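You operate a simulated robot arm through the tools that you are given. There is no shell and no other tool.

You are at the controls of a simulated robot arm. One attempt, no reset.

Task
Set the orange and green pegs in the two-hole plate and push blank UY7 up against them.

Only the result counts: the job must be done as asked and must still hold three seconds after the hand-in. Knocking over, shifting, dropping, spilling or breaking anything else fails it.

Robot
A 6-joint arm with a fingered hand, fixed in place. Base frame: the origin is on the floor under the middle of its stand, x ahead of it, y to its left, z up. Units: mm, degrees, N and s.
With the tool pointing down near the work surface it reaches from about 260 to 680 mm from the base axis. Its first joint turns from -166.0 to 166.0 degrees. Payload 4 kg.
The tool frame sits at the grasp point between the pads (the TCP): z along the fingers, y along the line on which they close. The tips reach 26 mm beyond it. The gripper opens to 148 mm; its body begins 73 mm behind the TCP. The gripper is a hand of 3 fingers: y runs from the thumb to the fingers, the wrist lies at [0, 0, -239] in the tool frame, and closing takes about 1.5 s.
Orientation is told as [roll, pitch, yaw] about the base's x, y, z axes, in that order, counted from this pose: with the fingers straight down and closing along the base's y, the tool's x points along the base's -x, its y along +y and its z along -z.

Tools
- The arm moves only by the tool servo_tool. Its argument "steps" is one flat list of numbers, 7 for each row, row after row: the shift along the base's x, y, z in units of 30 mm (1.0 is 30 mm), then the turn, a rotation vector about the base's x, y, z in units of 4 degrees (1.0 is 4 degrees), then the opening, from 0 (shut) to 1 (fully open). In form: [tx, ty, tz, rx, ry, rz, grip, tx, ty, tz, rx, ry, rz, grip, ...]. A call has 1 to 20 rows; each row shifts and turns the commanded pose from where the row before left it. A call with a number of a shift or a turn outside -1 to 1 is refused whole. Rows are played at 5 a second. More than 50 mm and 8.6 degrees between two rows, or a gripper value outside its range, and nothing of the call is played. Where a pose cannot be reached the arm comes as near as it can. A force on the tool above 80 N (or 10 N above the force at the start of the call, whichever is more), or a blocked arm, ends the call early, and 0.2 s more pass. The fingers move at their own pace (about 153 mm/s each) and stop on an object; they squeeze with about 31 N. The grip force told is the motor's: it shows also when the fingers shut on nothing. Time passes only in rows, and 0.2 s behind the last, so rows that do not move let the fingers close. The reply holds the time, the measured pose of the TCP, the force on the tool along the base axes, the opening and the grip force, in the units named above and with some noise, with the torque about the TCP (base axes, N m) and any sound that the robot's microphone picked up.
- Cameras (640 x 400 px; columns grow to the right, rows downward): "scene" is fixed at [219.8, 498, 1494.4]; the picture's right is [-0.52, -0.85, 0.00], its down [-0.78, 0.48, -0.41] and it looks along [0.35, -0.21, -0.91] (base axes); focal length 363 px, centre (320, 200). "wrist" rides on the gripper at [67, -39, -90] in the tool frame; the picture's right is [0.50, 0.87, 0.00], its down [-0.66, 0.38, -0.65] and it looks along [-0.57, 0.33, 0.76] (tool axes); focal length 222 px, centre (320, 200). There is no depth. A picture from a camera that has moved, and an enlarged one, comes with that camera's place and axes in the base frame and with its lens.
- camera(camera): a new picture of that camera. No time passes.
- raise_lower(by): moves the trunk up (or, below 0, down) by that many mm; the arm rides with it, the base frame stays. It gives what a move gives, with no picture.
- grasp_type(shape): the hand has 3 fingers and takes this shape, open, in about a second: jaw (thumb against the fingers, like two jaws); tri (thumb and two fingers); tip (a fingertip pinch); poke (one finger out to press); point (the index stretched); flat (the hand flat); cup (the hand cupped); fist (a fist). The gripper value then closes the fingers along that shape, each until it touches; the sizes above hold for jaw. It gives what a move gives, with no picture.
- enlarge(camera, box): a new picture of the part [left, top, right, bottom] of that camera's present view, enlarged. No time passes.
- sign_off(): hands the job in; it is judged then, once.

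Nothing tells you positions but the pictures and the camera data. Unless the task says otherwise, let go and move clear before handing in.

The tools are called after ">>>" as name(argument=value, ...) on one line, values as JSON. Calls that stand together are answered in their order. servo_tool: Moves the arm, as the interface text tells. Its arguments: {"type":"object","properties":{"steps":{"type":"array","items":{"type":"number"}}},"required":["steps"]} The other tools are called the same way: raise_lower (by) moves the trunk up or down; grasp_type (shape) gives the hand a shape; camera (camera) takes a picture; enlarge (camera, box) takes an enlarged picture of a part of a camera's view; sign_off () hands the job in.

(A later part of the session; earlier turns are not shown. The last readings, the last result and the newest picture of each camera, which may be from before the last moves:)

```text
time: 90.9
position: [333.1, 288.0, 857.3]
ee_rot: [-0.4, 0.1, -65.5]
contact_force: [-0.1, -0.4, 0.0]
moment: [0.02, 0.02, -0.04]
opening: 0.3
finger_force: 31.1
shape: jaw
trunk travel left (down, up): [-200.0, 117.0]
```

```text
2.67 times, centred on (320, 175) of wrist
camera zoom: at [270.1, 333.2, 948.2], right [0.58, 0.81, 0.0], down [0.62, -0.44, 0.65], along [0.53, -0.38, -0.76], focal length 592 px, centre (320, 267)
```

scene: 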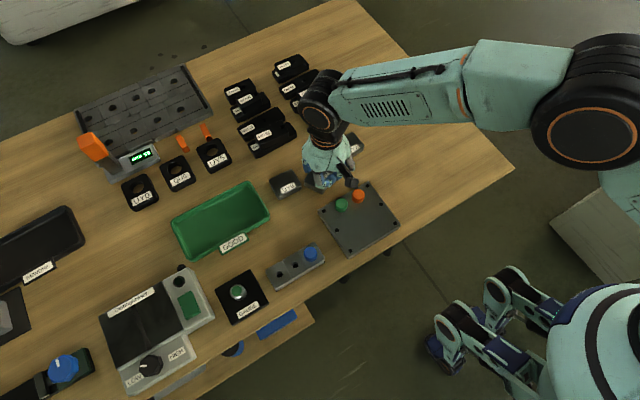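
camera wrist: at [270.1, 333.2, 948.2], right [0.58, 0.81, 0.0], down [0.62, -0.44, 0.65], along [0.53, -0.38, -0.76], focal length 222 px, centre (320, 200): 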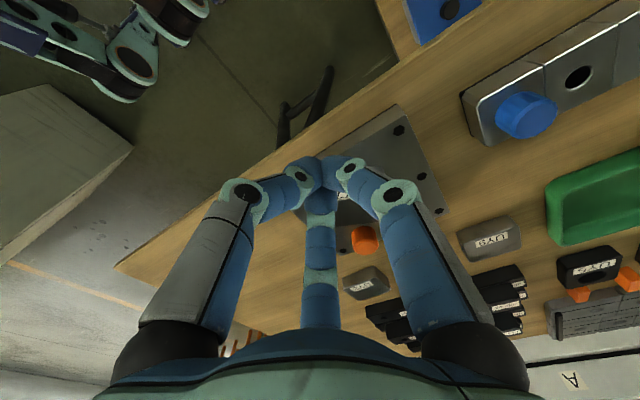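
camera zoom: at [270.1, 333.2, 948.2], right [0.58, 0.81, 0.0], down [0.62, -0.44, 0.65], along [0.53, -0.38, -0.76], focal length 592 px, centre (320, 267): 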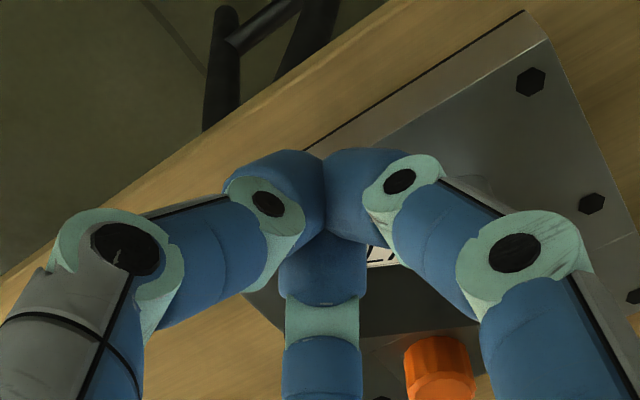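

I'm in place behind the blank's near face. I lower and then push in small steps, watching the scene camera.

>>> servo_tool(steps=[0, 0, -0.4, 0, 0, 0, 0, 0, 0, -0.5, 0, 0, 0, 0, 0, 0, -0.3, 0, 0, 0, 0, 0, 0, 0, 0, 0, 0, 0])

>>> servo_tool(steps=[0.1, -0.03, 0, 0, 0, 0, 0, 0.1, -0.03, 0, 0, 0, 0, 0, 0.1, -0.03, 0, 0, 0, 0, 0, 0, 0, 0, 0, 0, 0, 0])

>>> enlarge(camera="scene", box=[310, 170, 430, 270])

>>> enlarge(camera="wrist", box=[220, 80, 460, 250])

```text
time: 91.9
position: [335.3, 287.3, 822.1]
ee_rot: [-0.3, 0.1, -65.5]
contact_force: [0.2, 0.0, 0.0]
moment: [0.0, 0.0, -0.03]
opening: 0.0
finger_force: 30.6
shape: jaw
trunk travel left (down, up): [-200.0, 117.0]
```

```text
time: 92.9
position: [343.6, 284.4, 821.9]
ee_rot: [-0.3, 0.2, -65.4]
contact_force: [-2.5, 0.4, 2.5]
moment: [-0.05, 0.02, -0.02]
opening: 0.0
finger_force: 31.0
shape: jaw
trunk travel left (down, up): [-200.0, 117.0]
```

```text
4.00 times, centred on (370, 220) of scene
camera zoom: at [219.8, 498.0, 1494.4], right [-0.52, -0.85, 0.0], down [-0.78, 0.48, -0.41], along [0.35, -0.21, -0.91], focal length 1451 px, centre (120, 120)
```

zoom: 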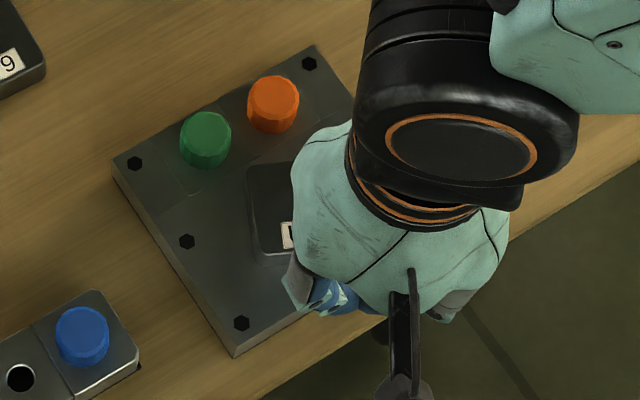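

```text
2.35 times, centred on (340, 165) of wrist
camera zoom: at [279.8, 329.4, 914.0], right [0.58, 0.81, 0.0], down [0.62, -0.44, 0.65], along [0.53, -0.38, -0.76], focal length 523 px, centre (273, 282)
```

zoom: 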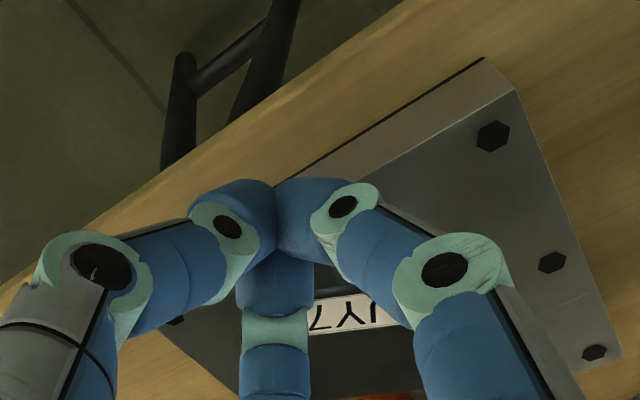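

Contact made with 2.5 N. I push on another 12 mm.

>>> servo_tool(steps=[0.1, -0.03, 0, 0, 0, 0, 0, 0.1, -0.03, 0, 0, 0, 0, 0, 0.1, -0.03, 0, 0, 0, 0, 0, 0.1, -0.03, 0, 0, 0, 0, 0, 0, 0, 0, 0, 0, 0, 0])

>>> enlarge(camera="scene", box=[310, 170, 430, 270])

>>> enlarge(camera="wrist", box=[220, 80, 460, 250])

```text
time: 94.1
position: [356.4, 280.7, 821.6]
ee_rot: [-0.2, 0.1, -65.5]
contact_force: [-3.4, 0.8, 5.6]
moment: [0.01, -0.04, 0.01]
opening: 0.0
finger_force: 31.0
shape: jaw
trunk travel left (down, up): [-200.0, 117.0]
```

```text
4.00 times, centred on (370, 220) of scene
camera zoom: at [219.8, 498.0, 1494.4], right [-0.52, -0.85, 0.0], down [-0.78, 0.48, -0.41], along [0.35, -0.21, -0.91], focal length 1451 px, centre (120, 120)
```

zoom: 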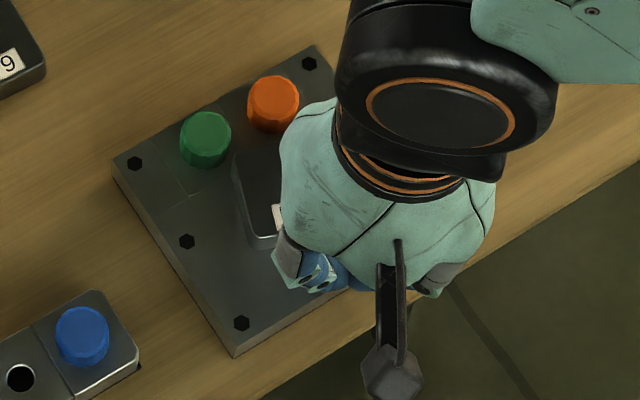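

```text
2.35 times, centred on (340, 165) of wrist
camera zoom: at [292.6, 326.6, 913.0], right [0.58, 0.81, 0.0], down [0.62, -0.44, 0.65], along [0.53, -0.38, -0.76], focal length 523 px, centre (273, 282)
```

zoom: 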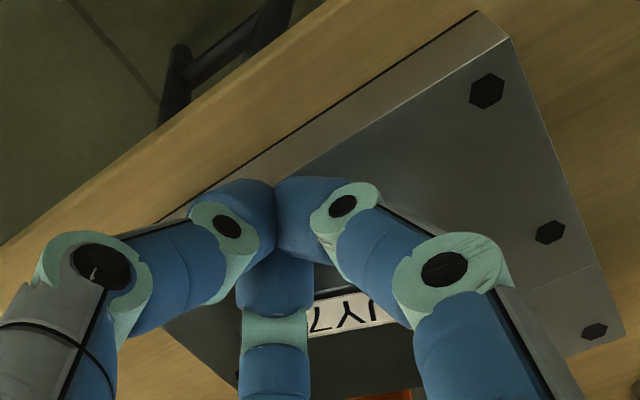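

The blank moved toward the pegs without turning, and the small upward force suggests the finger was riding on its top edge. It is taller than I assumed, about 27 mm. I back off, lift, and take a clear look.

>>> servo_tool(steps=[-0.3, 0.05, 0, 0, 0, 0, 0, 0, 0, 0.3, 0, 0, 0, 0, 0, 0, 0.8, 0, 0, 0, 0, 0.2, 0, 0.8, 0, 0, 0, 0.3, 0.2, 0, 0.3, 0, 0, 0, 0.6, 0, 0, 0, 0, 0, 0, 0.6, 0, 0, 0, 0, 0, 0, 0.6])

>>> camera(camera="wrist")

>>> enlarge(camera="wrist", box=[240, 80, 440, 230])

>>> enlarge(camera="scene", box=[310, 170, 430, 270])

```text
time: 95.7
position: [356.8, 282.7, 888.6]
ee_rot: [-0.2, 0.2, -65.5]
contact_force: [0.0, -1.0, -0.4]
moment: [0.03, 0.01, 0.01]
opening: 88.3
finger_force: 0.1
shape: jaw
trunk travel left (down, up): [-200.0, 117.0]
```

```text
taken
camera wrist: at [293.9, 328.1, 980.3], right [0.58, 0.81, 0.0], down [0.62, -0.44, 0.65], along [0.53, -0.38, -0.76], focal length 222 px, centre (320, 200)
```

wrist: 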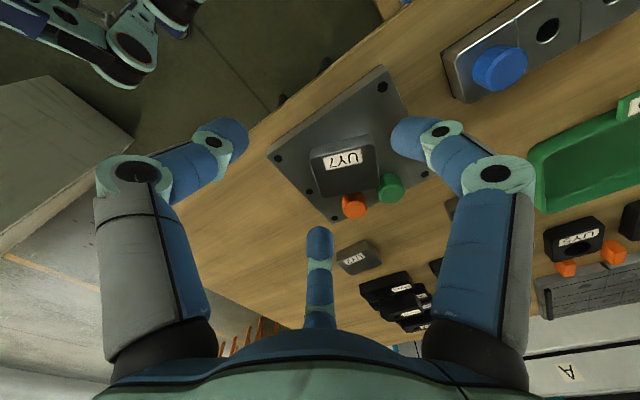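

```text
2.67 times, centred on (340, 155) of wrist
camera zoom: at [293.9, 328.1, 980.3], right [0.58, 0.81, 0.0], down [0.62, -0.44, 0.65], along [0.53, -0.38, -0.76], focal length 592 px, centre (267, 320)
```

zoom: 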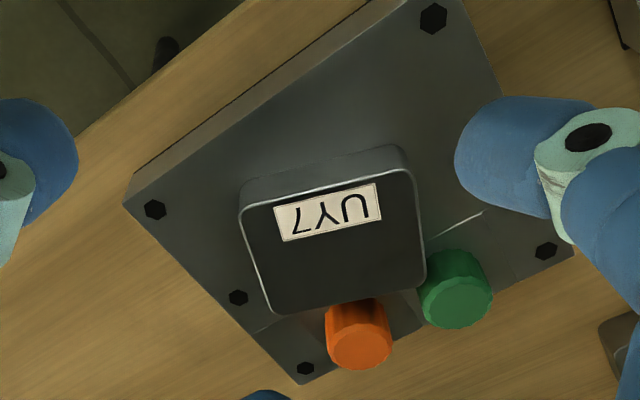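

```text
4.00 times, centred on (370, 220) of scene
camera zoom: at [219.8, 498.0, 1494.4], right [-0.52, -0.85, 0.0], down [-0.78, 0.48, -0.41], along [0.35, -0.21, -0.91], focal length 1451 px, centre (120, 120)
```

zoom: 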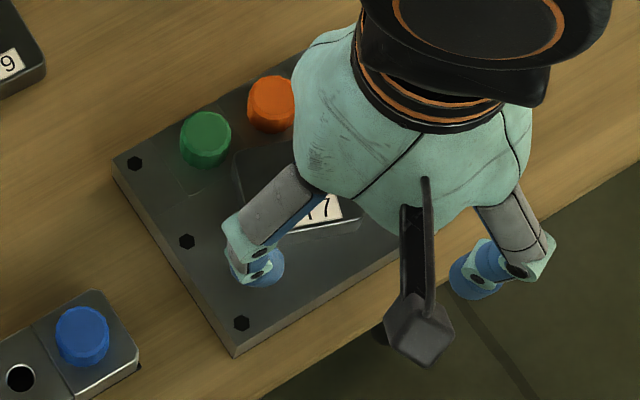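

With the clear view, UY7 is at (397, 282), turned -22°, and both pegs are in place. I'll push its near face left of centre again, but with the finger about 6 mm higher so it no longer drags on the top.

>>> servo_tool(steps=[-0.28, 0.1, 0, 0, 0, 0, 0.3, 0, 0, 0, 0, 0, 0, 0, 0, 0, 0, 0, 0, 0, 0, 0, 0, -0.5, 0, 0, 0, 0, 0, 0, -0.7, 0, 0, 0, 0, 0, 0, -0.6, 0, 0, 0, 0, 0, 0, -0.25, 0, 0, 0, 0, 0, 0, 0, 0, 0, 0, 0, 0, 0, 0, 0, 0, 0, 0])

>>> camera(camera="wrist")

>>> enlarge(camera="scene", box=[310, 170, 430, 270])

```text
time: 97.7
position: [350.1, 285.6, 826.1]
ee_rot: [-0.2, 0.0, -65.5]
contact_force: [-0.1, 0.0, -0.2]
moment: [0.01, 0.02, 0.0]
opening: 0.1
finger_force: 31.0
shape: jaw
trunk travel left (down, up): [-200.0, 117.0]
```

```text
taken
camera wrist: at [287.0, 331.3, 917.9], right [0.58, 0.81, 0.0], down [0.62, -0.44, 0.65], along [0.53, -0.38, -0.76], focal length 222 px, centre (320, 200)
```

wrist: 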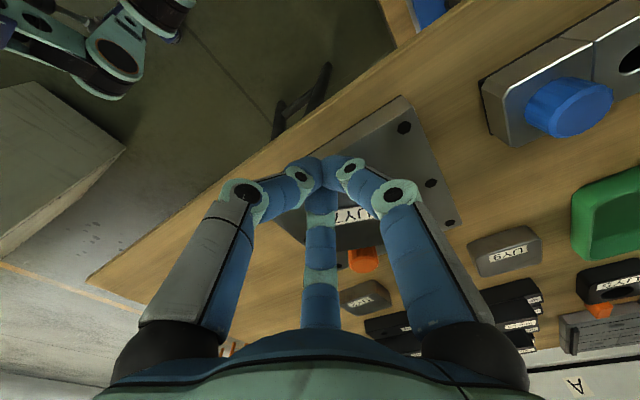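

```text
4.00 times, centred on (370, 220) of scene
camera zoom: at [219.8, 498.0, 1494.4], right [-0.52, -0.85, 0.0], down [-0.78, 0.48, -0.41], along [0.35, -0.21, -0.91], focal length 1451 px, centre (120, 120)
```

zoom: 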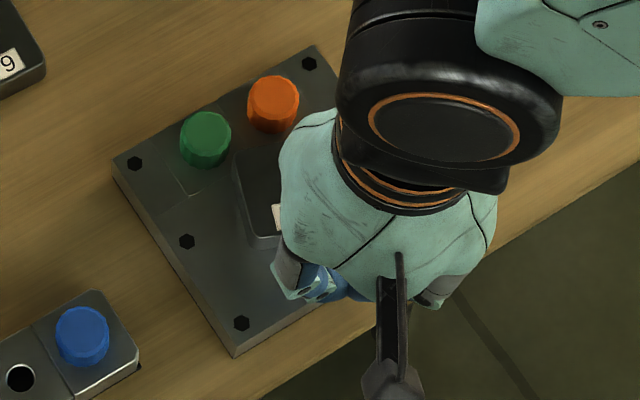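

In position at z≈827.6. I push in +x and check the block's rotation as it goes.

>>> servo_tool(steps=[0.1, -0.04, 0, 0, 0, 0, 0, 0.1, -0.04, 0, 0, 0, 0, 0, 0.1, -0.03, 0, 0, 0, 0, 0, 0.1, -0.02, 0, 0, 0, 0, 0, 0.1, -0.02, 0, 0, 0, 0, 0, 0, 0, 0, 0, 0, 0, 0])

>>> enlarge(camera="wrist", box=[260, 100, 460, 260])

>>> enlarge(camera="scene", box=[310, 170, 430, 270])

```text
time: 99.1
position: [365.7, 280.5, 826.4]
ee_rot: [-0.4, 0.1, -65.5]
contact_force: [-2.1, 0.3, 3.2]
moment: [0.0, 0.0, -0.02]
opening: 0.0
finger_force: 30.8
shape: jaw
trunk travel left (down, up): [-200.0, 117.0]
```

```text
2.50 times, centred on (360, 180) of wrist
camera zoom: at [302.1, 326.1, 918.3], right [0.58, 0.81, 0.0], down [0.62, -0.44, 0.65], along [0.53, -0.38, -0.76], focal length 555 px, centre (220, 250)
```

zoom: 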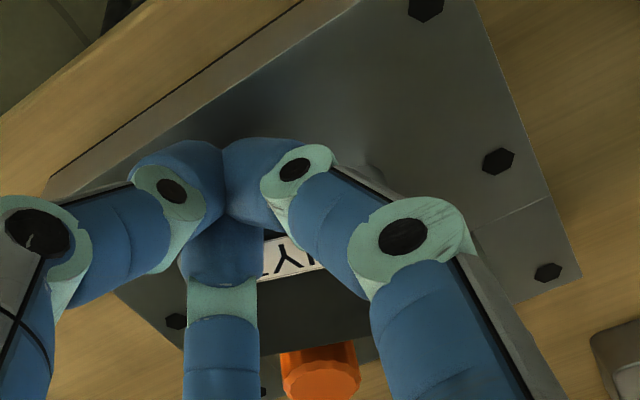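

```text
4.00 times, centred on (370, 220) of scene
camera zoom: at [219.8, 498.0, 1494.4], right [-0.52, -0.85, 0.0], down [-0.78, 0.48, -0.41], along [0.35, -0.21, -0.91], focal length 1451 px, centre (120, 120)
```

zoom: 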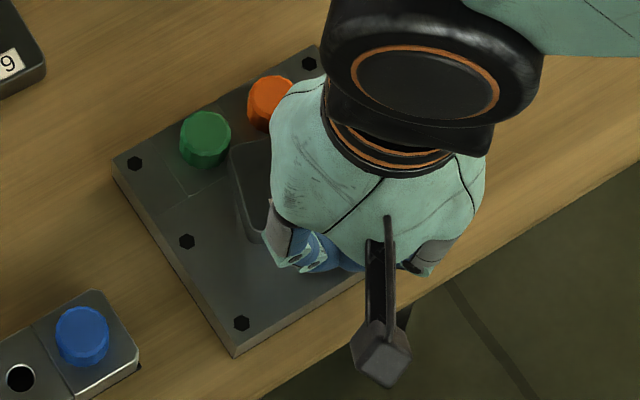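

The vertical rubbing force loads the corner I push on and keeps the blank from turning. I'll go back to its left end and push there toward +y with a slight upward motion, which should turn it and keep it clear of the gap between the pegs.

>>> servo_tool(steps=[-0.3, 0.05, 0.02, 0, 0, 0, 0, 0, 0, 0.5, 0, 0, 0, 0, 0, 0, 0.8, 0, 0, 0, 0, 0.4, -0.6, 0, 0, 0, 0, 0, 0.5, -0.7, 0, 0, 0, 0, 0, 0.5, -0.6, 0, 0, 0, 0, 0, 0.07, 0, 0, 0, 0, 0, 0, 0, 0, 0, 0, 0, 0, 0])

>>> camera(camera="wrist")

>>> enlarge(camera="wrist", box=[260, 60, 460, 220])

>>> enlarge(camera="scene", box=[310, 170, 430, 270])

```text
time: 100.9
position: [401.4, 226.5, 864.0]
ee_rot: [-0.3, 0.1, -65.4]
contact_force: [-0.1, -0.2, 0.7]
moment: [-0.01, -0.02, -0.03]
opening: 0.0
finger_force: 30.8
shape: jaw
trunk travel left (down, up): [-200.0, 117.0]
```

```text
taken
camera wrist: at [337.9, 270.6, 956.1], right [0.58, 0.81, 0.0], down [0.62, -0.44, 0.65], along [0.53, -0.38, -0.76], focal length 222 px, centre (320, 200)
```

wrist: 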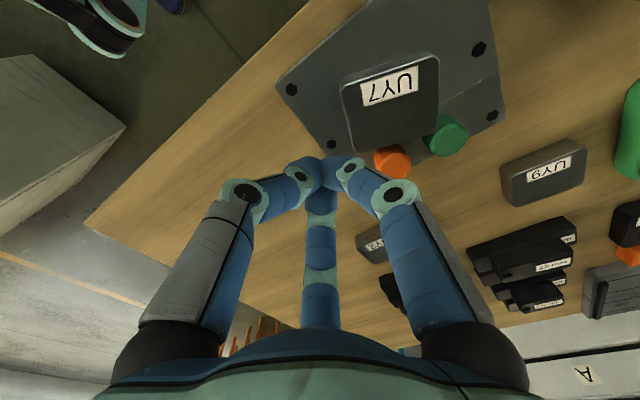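

```text
2.50 times, centred on (360, 140) of wrist
camera zoom: at [337.9, 270.6, 956.1], right [0.58, 0.81, 0.0], down [0.62, -0.44, 0.65], along [0.53, -0.38, -0.76], focal length 555 px, centre (220, 350)
```

zoom: 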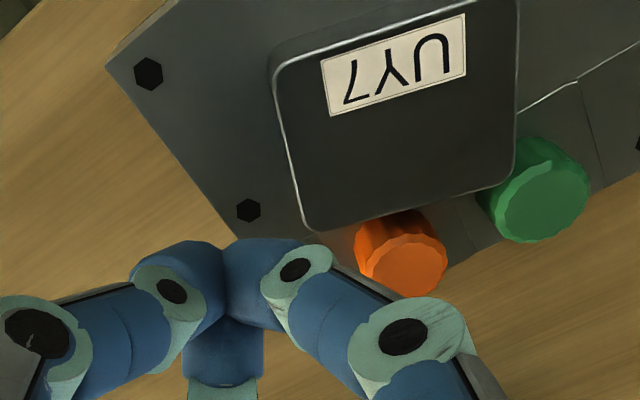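

```text
4.00 times, centred on (370, 220) of scene
camera zoom: at [219.8, 498.0, 1494.4], right [-0.52, -0.85, 0.0], down [-0.78, 0.48, -0.41], along [0.35, -0.21, -0.91], focal length 1451 px, centre (120, 120)
```

zoom: 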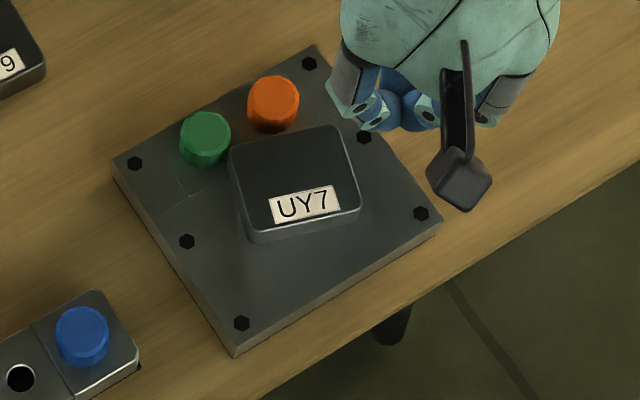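

The blank is about -20° off square and close to the pegs. I'll zoom in with the scene camera to measure its height and pose accurately.

>>> enlarge(camera="scene", box=[345, 185, 425, 265])

>>> enlarge(camera="wrist", box=[320, 40, 480, 170])

```text
5.00 times, centred on (385, 225) of scene
camera zoom: at [219.8, 498.0, 1494.4], right [-0.52, -0.85, 0.0], down [-0.78, 0.48, -0.41], along [0.35, -0.21, -0.91], focal length 1813 px, centre (-5, 75)
```

zoom: 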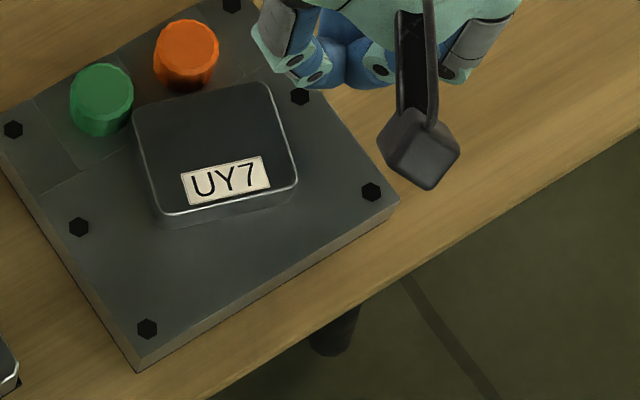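

```text
3.08 times, centred on (400, 105) of wrist
camera zoom: at [337.9, 270.6, 956.1], right [0.58, 0.81, 0.0], down [0.62, -0.44, 0.65], along [0.53, -0.38, -0.76], focal length 684 px, centre (74, 492)
```

zoom: 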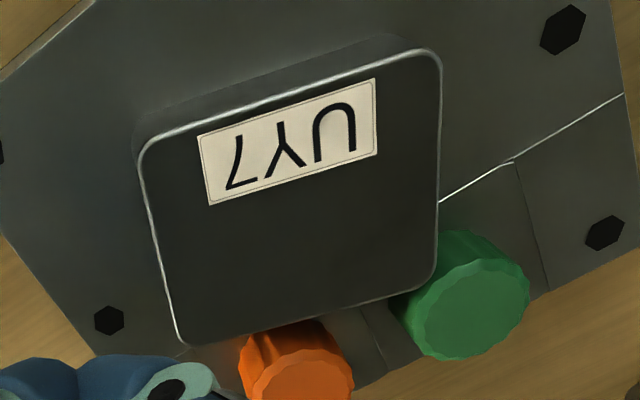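

UY7 is at about (403.5, 280), turned about -18.5°. I lower beside its left face near the far end and push toward +y with a slight lift.

>>> servo_tool(steps=[0.05, 0, -0.5, 0, 0, 0, 0, 0.03, 0, -0.5, 0, 0, 0, 0, 0, 0, -0.25, 0, 0, 0, 0, 0, 0, 0, 0, 0, 0, 0])

>>> camera(camera="wrist")

>>> enlarge(camera="scene", box=[345, 185, 425, 265])

```text
time: 101.9
position: [401.9, 225.6, 827.9]
ee_rot: [-0.2, 0.0, -65.5]
contact_force: [-0.4, 0.1, 0.4]
moment: [0.03, -0.01, -0.01]
opening: 0.0
finger_force: 31.1
shape: jaw
trunk travel left (down, up): [-200.0, 117.0]
```

```text
taken
camera wrist: at [338.9, 271.0, 919.3], right [0.58, 0.81, 0.0], down [0.62, -0.44, 0.65], along [0.53, -0.38, -0.76], focal length 222 px, centre (320, 200)
```

wrist: 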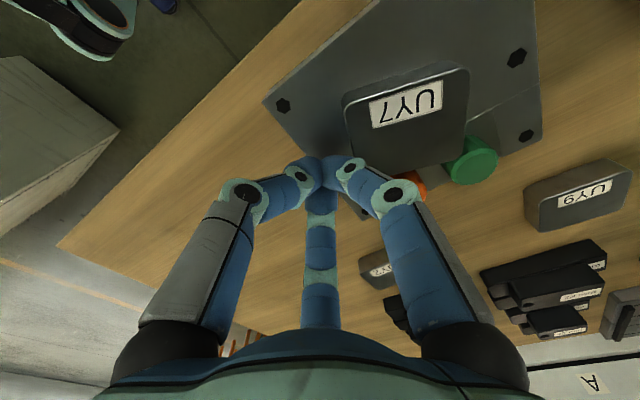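

```text
5.00 times, centred on (385, 225) of scene
camera zoom: at [219.8, 498.0, 1494.4], right [-0.52, -0.85, 0.0], down [-0.78, 0.48, -0.41], along [0.35, -0.21, -0.91], focal length 1813 px, centre (-5, 75)
```

zoom: 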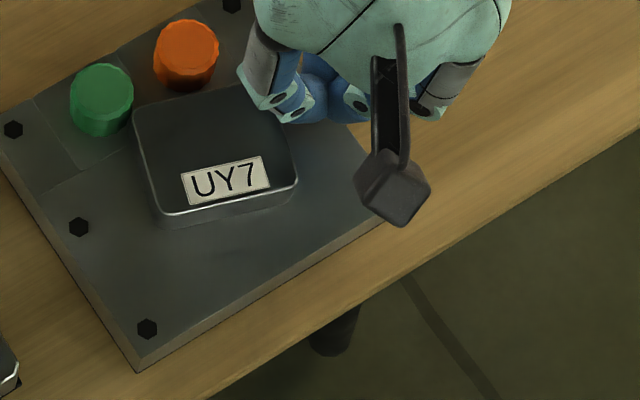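

Positioned. I push toward +y in small steps with a slight upward drift.

>>> servo_tool(steps=[0.03, 0.1, 0, 0, 0, 0, 0, 0.03, 0.1, 0, 0, 0, 0, 0, 0.03, 0.09, 0.02, 0, 0, 0, 0, 0.03, 0.09, 0.02, 0, 0, 0, 0, 0, 0, 0, 0, 0, 0, 0])

>>> enlarge(camera="scene", box=[345, 185, 425, 265])

>>> camera(camera="wrist")

```text
time: 103.1
position: [406.0, 237.5, 829.3]
ee_rot: [-0.3, 0.1, -65.5]
contact_force: [0.2, -2.5, 0.9]
moment: [-0.07, 0.04, 0.0]
opening: 0.0
finger_force: 31.6
shape: jaw
trunk travel left (down, up): [-200.0, 117.0]
```

```text
5.00 times, centred on (385, 225) of scene
camera zoom: at [219.8, 498.0, 1494.4], right [-0.52, -0.85, 0.0], down [-0.78, 0.48, -0.41], along [0.35, -0.21, -0.91], focal length 1813 px, centre (-5, 75)
```

zoom: 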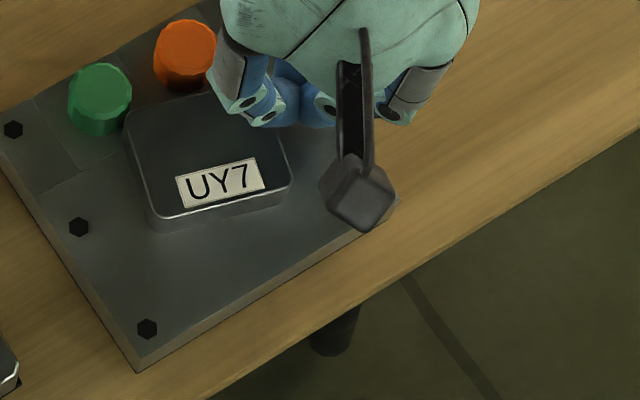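

```text
taken
camera wrist: at [343.2, 282.7, 921.1], right [0.58, 0.81, 0.0], down [0.62, -0.44, 0.65], along [0.53, -0.38, -0.76], focal length 222 px, centre (320, 200)
```

wrist: 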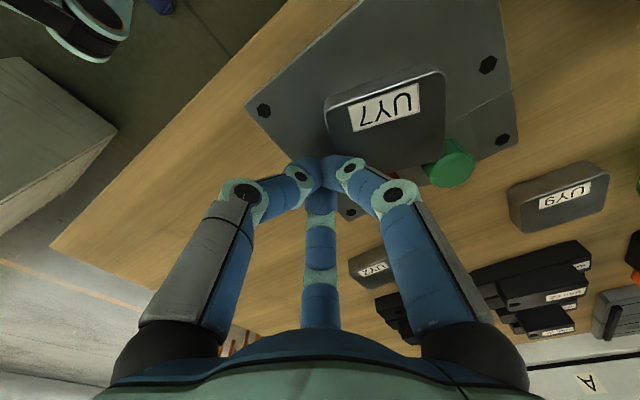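

The force is clean now, mostly in y. I push a few millimetres more and measure again.

>>> servo_tool(steps=[0.04, 0.08, 0.02, 0, 0, 0, 0, 0.04, 0.08, 0.02, 0, 0, 0, 0, 0, 0, 0, 0, 0, 0, 0])

>>> enlarge(camera="scene", box=[345, 185, 425, 265])

>>> enlarge(camera="wrist", box=[320, 50, 480, 200])

```text
time: 103.9
position: [409.0, 241.6, 831.7]
ee_rot: [-0.3, 0.2, -65.5]
contact_force: [-0.2, -2.3, 3.2]
moment: [-0.04, -0.04, 0.0]
opening: 0.2
finger_force: 30.7
shape: jaw
trunk travel left (down, up): [-200.0, 117.0]
```

```text
5.00 times, centred on (385, 225) of scene
camera zoom: at [219.8, 498.0, 1494.4], right [-0.52, -0.85, 0.0], down [-0.78, 0.48, -0.41], along [0.35, -0.21, -0.91], focal length 1813 px, centre (-5, 75)
```

zoom: 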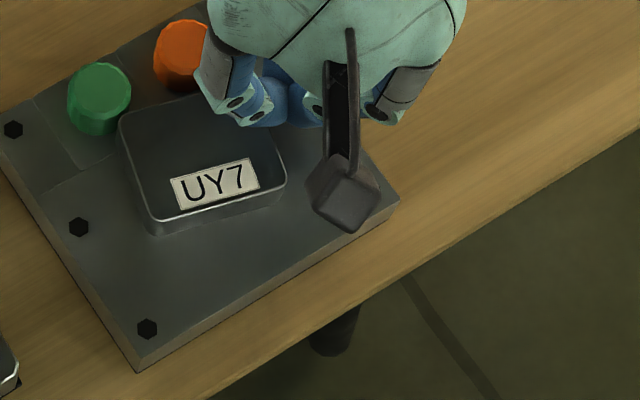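

```text
2.67 times, centred on (400, 125) of wrist
camera zoom: at [345.1, 287.3, 922.8], right [0.58, 0.81, 0.0], down [0.62, -0.44, 0.65], along [0.53, -0.38, -0.76], focal length 592 px, centre (107, 400)
```

zoom: 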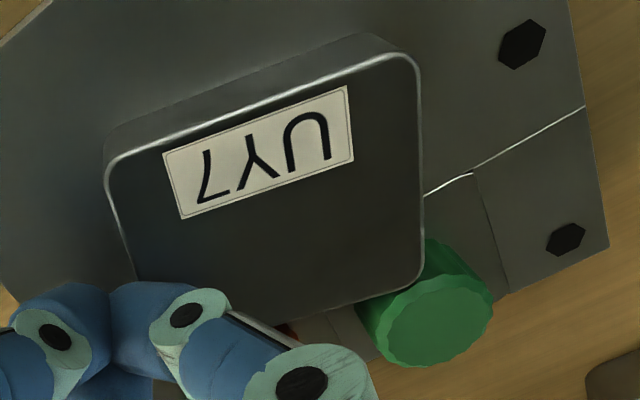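

UY7 is now at about (407, 284), turned -16°. I want it a bit further toward +y before pivoting it on the green peg, so I reset the finger height and push about 7 mm more in +y.

>>> servo_tool(steps=[0, -0.1, 0, 0, 0, 0, 0, 0, 0, -0.17, 0, 0, 0, 0, 0, 0, 0, 0, 0, 0, 0, 0.03, 0.1, 0, 0, 0, 0, 0, 0.03, 0.1, 0, 0, 0, 0, 0, 0.02, 0.1, 0, 0, 0, 0, 0, 0.02, 0.05, 0, 0, 0, 0, 0, 0, 0, 0, 0, 0, 0, 0])

>>> enlarge(camera="scene", box=[345, 185, 425, 265])

>>> enlarge(camera="wrist", box=[320, 50, 480, 200])

```text
time: 105.7
position: [411.3, 248.0, 826.2]
ee_rot: [-0.3, 0.1, -65.5]
contact_force: [-2.4, -4.4, 7.8]
moment: [0.02, 0.03, 0.0]
opening: 0.2
finger_force: 31.3
shape: jaw
trunk travel left (down, up): [-200.0, 117.0]
```

```text
5.00 times, centred on (385, 225) of scene
camera zoom: at [219.8, 498.0, 1494.4], right [-0.52, -0.85, 0.0], down [-0.78, 0.48, -0.41], along [0.35, -0.21, -0.91], focal length 1813 px, centre (-5, 75)
```

zoom: 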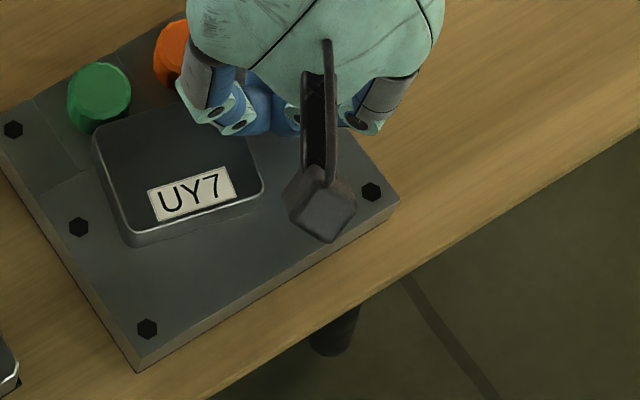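

```text
2.67 times, centred on (400, 125) of wrist
camera zoom: at [347.3, 294.0, 917.6], right [0.58, 0.81, 0.0], down [0.62, -0.44, 0.65], along [0.53, -0.38, -0.76], focal length 592 px, centre (107, 400)
```

zoom: 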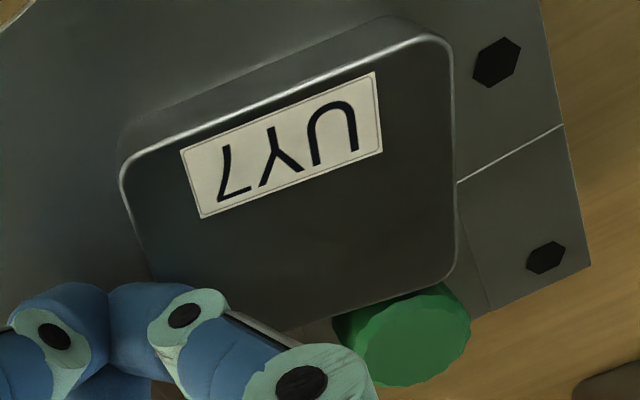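

UY7 is now at about (407, 296), turned -14°. That is a good start: pushing its near face at the -y end will bring it against green and pivot it square onto orange. I move round behind it.

>>> servo_tool(steps=[-0.05, -0.3, 0, 0, 0, 0, 0, 0, 0, 0.6, 0, 0, 0, 0, 0, 0, 0.8, 0, 0, 0, 0, -0.55, 0.5, 0, 0, 0, 0, 0, -0.6, 0.6, 0, 0, 0, 0, 0, -0.55, 0.6, 0, 0, 0, 0, 0, 0, 0.02, 0, 0, 0, 0, 0, 0, 0, 0, 0, 0, 0, 0])

>>> camera(camera="wrist")

>>> enlarge(camera="scene", box=[325, 175, 425, 265])

```text
time: 107.5
position: [359.0, 292.4, 866.0]
ee_rot: [-0.3, 0.1, -65.5]
contact_force: [-0.1, 0.3, 0.1]
moment: [-0.01, 0.0, 0.05]
opening: 0.0
finger_force: 31.0
shape: jaw
trunk travel left (down, up): [-200.0, 117.0]
```

```text
taken
camera wrist: at [295.8, 338.0, 958.3], right [0.58, 0.81, 0.0], down [0.62, -0.44, 0.65], along [0.53, -0.38, -0.76], focal length 222 px, centre (320, 200)
```

wrist: 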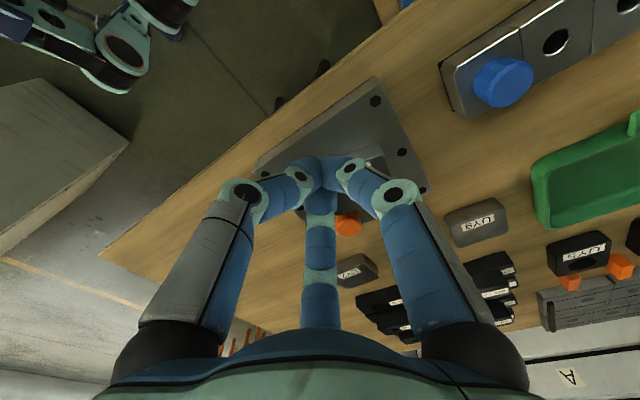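

```text
4.44 times, centred on (375, 220) of scene
camera zoom: at [219.8, 498.0, 1494.4], right [-0.52, -0.85, 0.0], down [-0.78, 0.48, -0.41], along [0.35, -0.21, -0.91], focal length 1612 px, centre (76, 111)
```

zoom: 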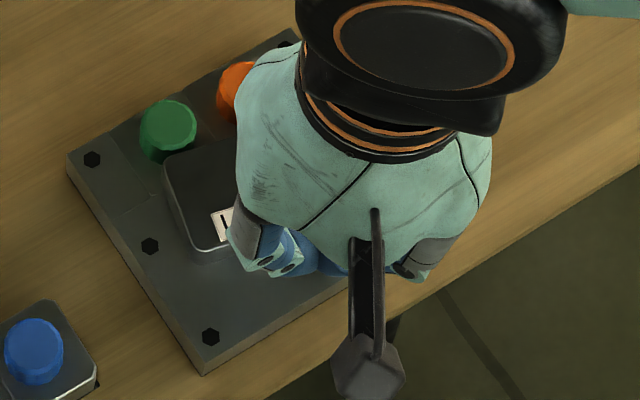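

I lower to pushing height behind the blank.

>>> servo_tool(steps=[0, -0.04, -0.5, 0, 0, 0, 0, 0, 0, -0.5, 0, 0, 0, 0, 0, 0, -0.36, 0, 0, 0, 0, 0, 0, 0, 0, 0, 0, 0])

>>> servo_tool(steps=[0.1, -0.02, 0, 0, 0, 0, 0, 0.1, -0.02, 0, 0, 0, 0, 0, 0.1, -0.02, 0.01, 0, 0, 0, 0, 0.1, -0.02, 0.01, 0, 0, 0, 0, 0, 0, 0, 0, 0, 0, 0])

>>> camera(camera="wrist")

>>> enlarge(camera="scene", box=[325, 175, 425, 265])

```text
time: 108.5
position: [360.3, 289.8, 826.9]
ee_rot: [-0.3, 0.2, -65.4]
contact_force: [-0.7, 0.1, -0.9]
moment: [-0.03, -0.01, 0.03]
opening: 0.0
finger_force: 31.1
shape: jaw
trunk travel left (down, up): [-200.0, 117.0]
```

```text
time: 109.7
position: [371.2, 286.4, 827.9]
ee_rot: [-0.2, 0.1, -65.6]
contact_force: [-2.5, 0.6, 3.6]
moment: [-0.02, 0.0, 0.01]
opening: 0.0
finger_force: 31.0
shape: jaw
trunk travel left (down, up): [-200.0, 117.0]
```

```text
taken
camera wrist: at [308.3, 332.8, 919.1], right [0.58, 0.81, 0.0], down [0.62, -0.44, 0.65], along [0.53, -0.38, -0.76], focal length 222 px, centre (320, 200)
```

wrist: 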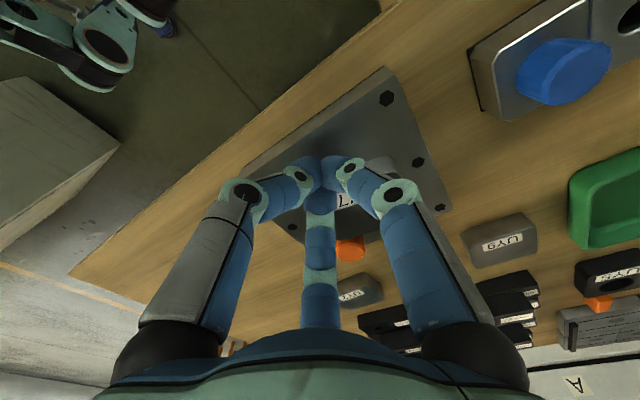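

```text
4.44 times, centred on (375, 220) of scene
camera zoom: at [219.8, 498.0, 1494.4], right [-0.52, -0.85, 0.0], down [-0.78, 0.48, -0.41], along [0.35, -0.21, -0.91], focal length 1612 px, centre (76, 111)
```

zoom: 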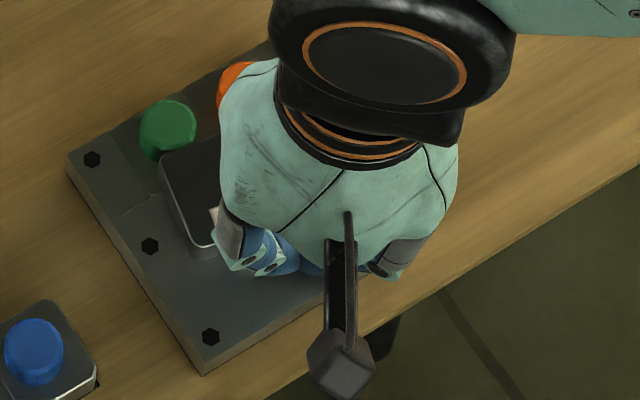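

Contact is made at about 2.5 N. I keep pushing in small steps, watching the force for peg contact.

>>> servo_tool(steps=[0.08, -0.02, 0, 0, 0, 0, 0, 0.08, -0.02, 0, 0, 0, 0, 0, 0.08, -0.02, 0, 0, 0, 0, 0, 0, 0, 0, 0, 0, 0, 0])

>>> enlarge(camera="scene", box=[325, 175, 425, 265])

>>> enlarge(camera="wrist", box=[270, 120, 430, 270])

```text
time: 110.7
position: [377.5, 285.2, 828.1]
ee_rot: [-0.2, 0.0, -65.4]
contact_force: [-5.3, -0.9, 3.5]
moment: [0.01, 0.04, -0.03]
opening: 0.0
finger_force: 31.0
shape: jaw
trunk travel left (down, up): [-200.0, 117.0]
```

```text
4.44 times, centred on (375, 220) of scene
camera zoom: at [219.8, 498.0, 1494.4], right [-0.52, -0.85, 0.0], down [-0.78, 0.48, -0.41], along [0.35, -0.21, -0.91], focal length 1612 px, centre (76, 111)
```

zoom: 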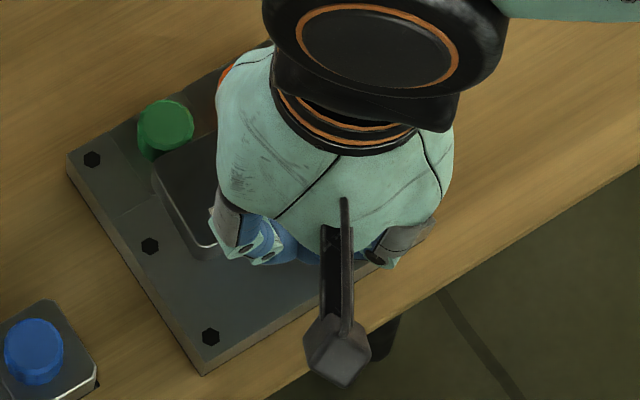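

```text
2.67 times, centred on (350, 195) of wrist
camera zoom: at [313.4, 330.9, 919.2], right [0.58, 0.81, 0.0], down [0.62, -0.44, 0.65], along [0.53, -0.38, -0.76], focal length 592 px, centre (240, 213)
```

zoom: 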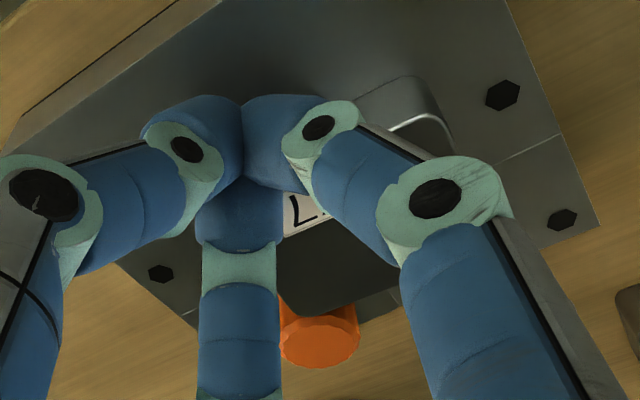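

The blank has turned almost square, with its side edge nearly parallel to the plate edge, and the force rose to 5 N as it met green. I push a little more to bring it onto orange too.

>>> servo_tool(steps=[0.05, -0.02, 0, 0, 0, 0, 0, 0.05, -0.02, 0, 0, 0, 0, 0, 0, 0, 0, 0, 0, 0, 0])

>>> enlarge(camera="scene", box=[325, 175, 425, 265])

>>> enlarge(camera="wrist", box=[270, 120, 430, 270])

```text
time: 111.5
position: [380.7, 285.2, 828.3]
ee_rot: [-0.3, 0.1, -65.5]
contact_force: [-10.2, 0.0, 8.2]
moment: [-0.02, 0.15, -0.06]
opening: 0.0
finger_force: 31.0
shape: jaw
trunk travel left (down, up): [-200.0, 117.0]
```

```text
4.44 times, centred on (375, 220) of scene
camera zoom: at [219.8, 498.0, 1494.4], right [-0.52, -0.85, 0.0], down [-0.78, 0.48, -0.41], along [0.35, -0.21, -0.91], focal length 1612 px, centre (76, 111)
```

zoom: 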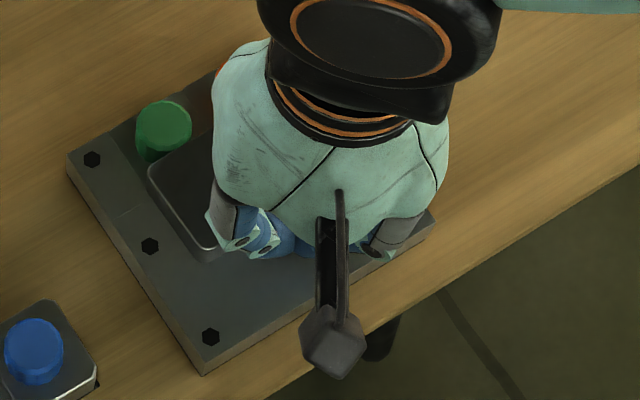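

```text
2.67 times, centred on (350, 195) of wrist
camera zoom: at [317.1, 330.4, 918.9], right [0.58, 0.81, 0.0], down [0.62, -0.44, 0.65], along [0.53, -0.38, -0.76], focal length 592 px, centre (240, 213)
```

zoom: 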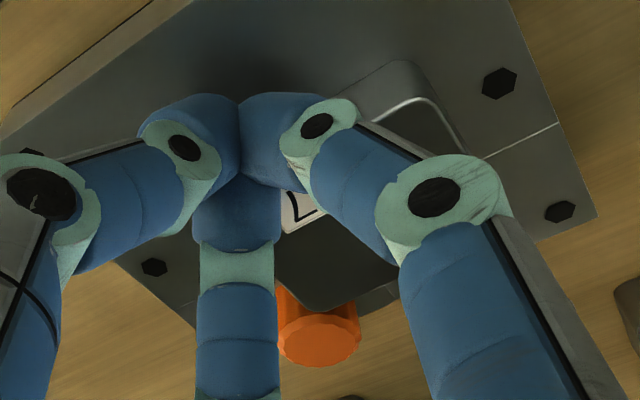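

The force reached 10 N, so the blank appears to be up against the pegs. I back straight off, lift and look from above.

>>> servo_tool(steps=[-0.1, 0.01, 0, 0, 0, 0, 0, -0.3, 0.02, 0, 0, 0, 0, 0, -0.2, 0, 0.3, 0, 0, 0, 0, 0, 0, 0.8, 0, 0, 0, 0, 0, 0, 0.8, 0, 0, 0, 0.3, 0, 0, 0.2, 0, 0, 0, 0.6, 0, 0, 0, 0, 0, 0, 0.6, 0, 0, 0, 0, 0, 0, 0.6])

>>> camera(camera="wrist")

>>> enlarge(camera="wrist", box=[250, 80, 430, 230])

>>> enlarge(camera="scene", box=[325, 175, 425, 265])

```text
time: 113.3
position: [363.5, 286.1, 891.2]
ee_rot: [-0.3, 0.1, -65.5]
contact_force: [0.3, -0.4, -0.4]
moment: [0.0, 0.01, 0.01]
opening: 87.9
finger_force: 0.0
shape: jaw
trunk travel left (down, up): [-200.0, 117.0]
```

```text
taken
camera wrist: at [300.1, 331.1, 982.7], right [0.58, 0.81, 0.0], down [0.62, -0.44, 0.65], along [0.53, -0.38, -0.76], focal length 222 px, centre (320, 200)
```

wrist: 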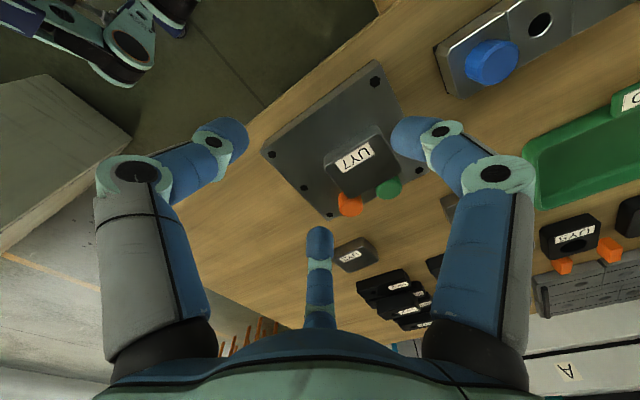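

```text
2.67 times, centred on (340, 155) of wrist
camera zoom: at [300.1, 331.1, 982.7], right [0.58, 0.81, 0.0], down [0.62, -0.44, 0.65], along [0.53, -0.38, -0.76], focal length 592 px, centre (267, 320)
```

zoom: 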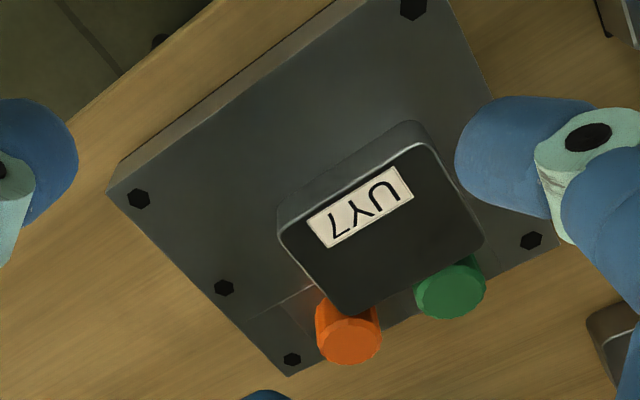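

```text
4.44 times, centred on (375, 220) of scene
camera zoom: at [219.8, 498.0, 1494.4], right [-0.52, -0.85, 0.0], down [-0.78, 0.48, -0.41], along [0.35, -0.21, -0.91], focal length 1612 px, centre (76, 111)
```

zoom: 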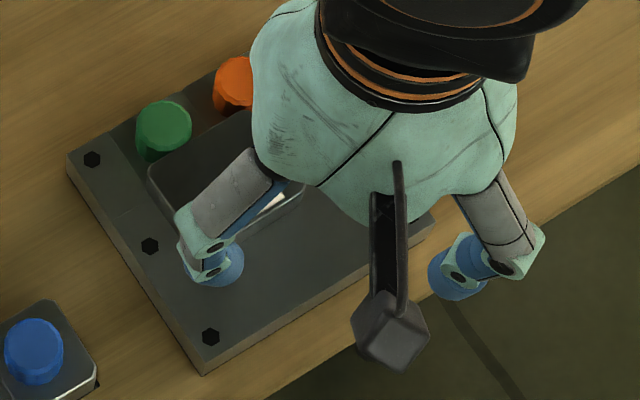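

UY7 is now square to the pegs but sits about 14 mm too far toward +y: its centre is at y≈299 and the pegs' midpoint is 285. Orange would only meet its corner. I'll go round to its +y side and push it back along the pegs toward -y.

>>> servo_tool(steps=[0.4, 0.6, 0, 0, 0, 0, 0.2, 0.6, 0.8, 0, 0, 0, 0, 0, 0.57, 0.75, 0, 0, 0, 0, 0, 0, 0, 0, 0, 0, 0, 0, 0, 0, -0.4, 0, 0, 0, 0, 0, 0, -0.6, 0, 0, 0, 0, 0, 0, -0.4, 0, 0, 0, 0, 0, 0, 0, 0, 0, 0, 0])

>>> camera(camera="wrist")

>>> enlarge(camera="scene", box=[325, 175, 425, 265])

```text
time: 115.1
position: [409.4, 351.2, 849.0]
ee_rot: [-0.3, 0.0, -65.4]
contact_force: [-0.2, 0.0, 0.0]
moment: [-0.02, 0.01, 0.01]
opening: 0.0
finger_force: 31.1
shape: jaw
trunk travel left (down, up): [-200.0, 117.0]
```

```text
taken
camera wrist: at [346.4, 396.5, 939.5], right [0.58, 0.81, 0.0], down [0.62, -0.44, 0.65], along [0.53, -0.38, -0.76], focal length 222 px, centre (320, 200)
```

wrist: 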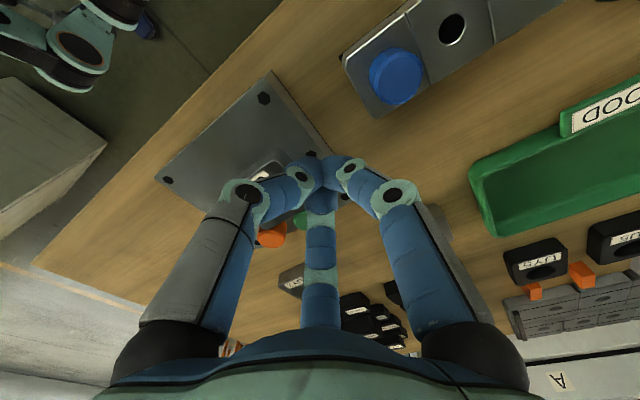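

```text
4.44 times, centred on (375, 220) of scene
camera zoom: at [219.8, 498.0, 1494.4], right [-0.52, -0.85, 0.0], down [-0.78, 0.48, -0.41], along [0.35, -0.21, -0.91], focal length 1612 px, centre (76, 111)
```

zoom: 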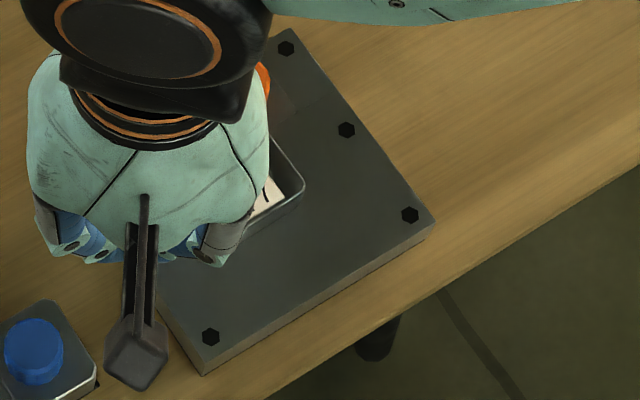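

In place on the +y side. I lower to pushing height and approach gently.

>>> servo_tool(steps=[0, 0, -0.4, 0, 0, 0, 0, 0, 0, -0.3, 0, 0, 0, 0, 0, 0, 0, 0, 0, 0, 0])

>>> servo_tool(steps=[0, -0.1, 0, 0, 0, 0, 0, 0, -0.1, 0, 0, 0, 0, 0, 0, -0.1, 0, 0, 0, 0, 0, 0, 0, 0, 0, 0, 0, 0])

>>> camera(camera="wrist")

>>> enlarge(camera="scene", box=[325, 175, 425, 265])

```text
time: 115.9
position: [409.8, 352.1, 827.6]
ee_rot: [-0.3, 0.1, -65.6]
contact_force: [0.4, 0.7, -0.1]
moment: [-0.01, 0.0, 0.02]
opening: 0.0
finger_force: 30.8
shape: jaw
trunk travel left (down, up): [-200.0, 117.0]
```

```text
time: 116.9
position: [409.9, 342.8, 828.0]
ee_rot: [-0.3, 0.1, -65.5]
contact_force: [0.1, -0.7, -0.1]
moment: [-0.02, -0.03, 0.01]
opening: 0.0
finger_force: 30.2
shape: jaw
trunk travel left (down, up): [-200.0, 117.0]
```

```text
taken
camera wrist: at [346.4, 387.3, 918.9], right [0.58, 0.81, 0.0], down [0.62, -0.44, 0.65], along [0.53, -0.38, -0.76], focal length 222 px, centre (320, 200)
```

wrist: 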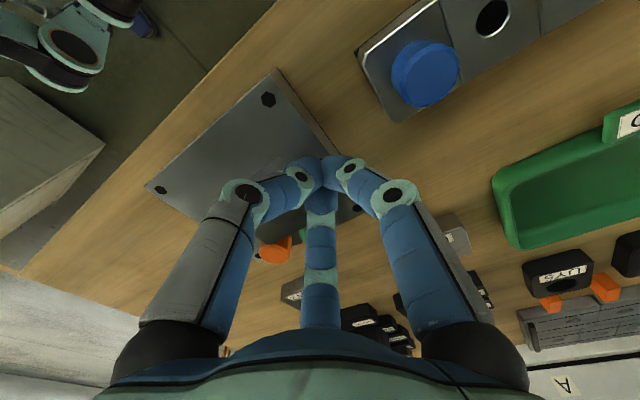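

```text
4.44 times, centred on (375, 220) of scene
camera zoom: at [219.8, 498.0, 1494.4], right [-0.52, -0.85, 0.0], down [-0.78, 0.48, -0.41], along [0.35, -0.21, -0.91], focal length 1612 px, centre (76, 111)
```

zoom: 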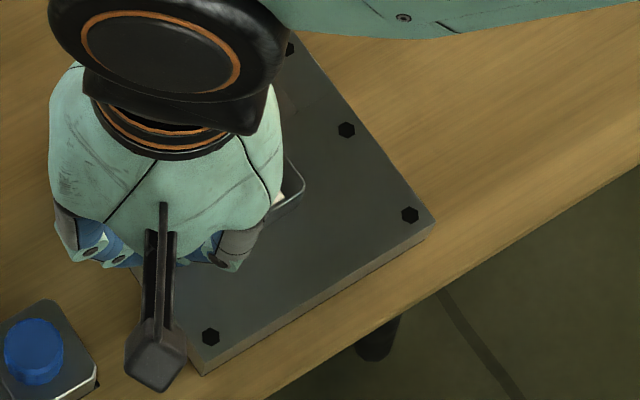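

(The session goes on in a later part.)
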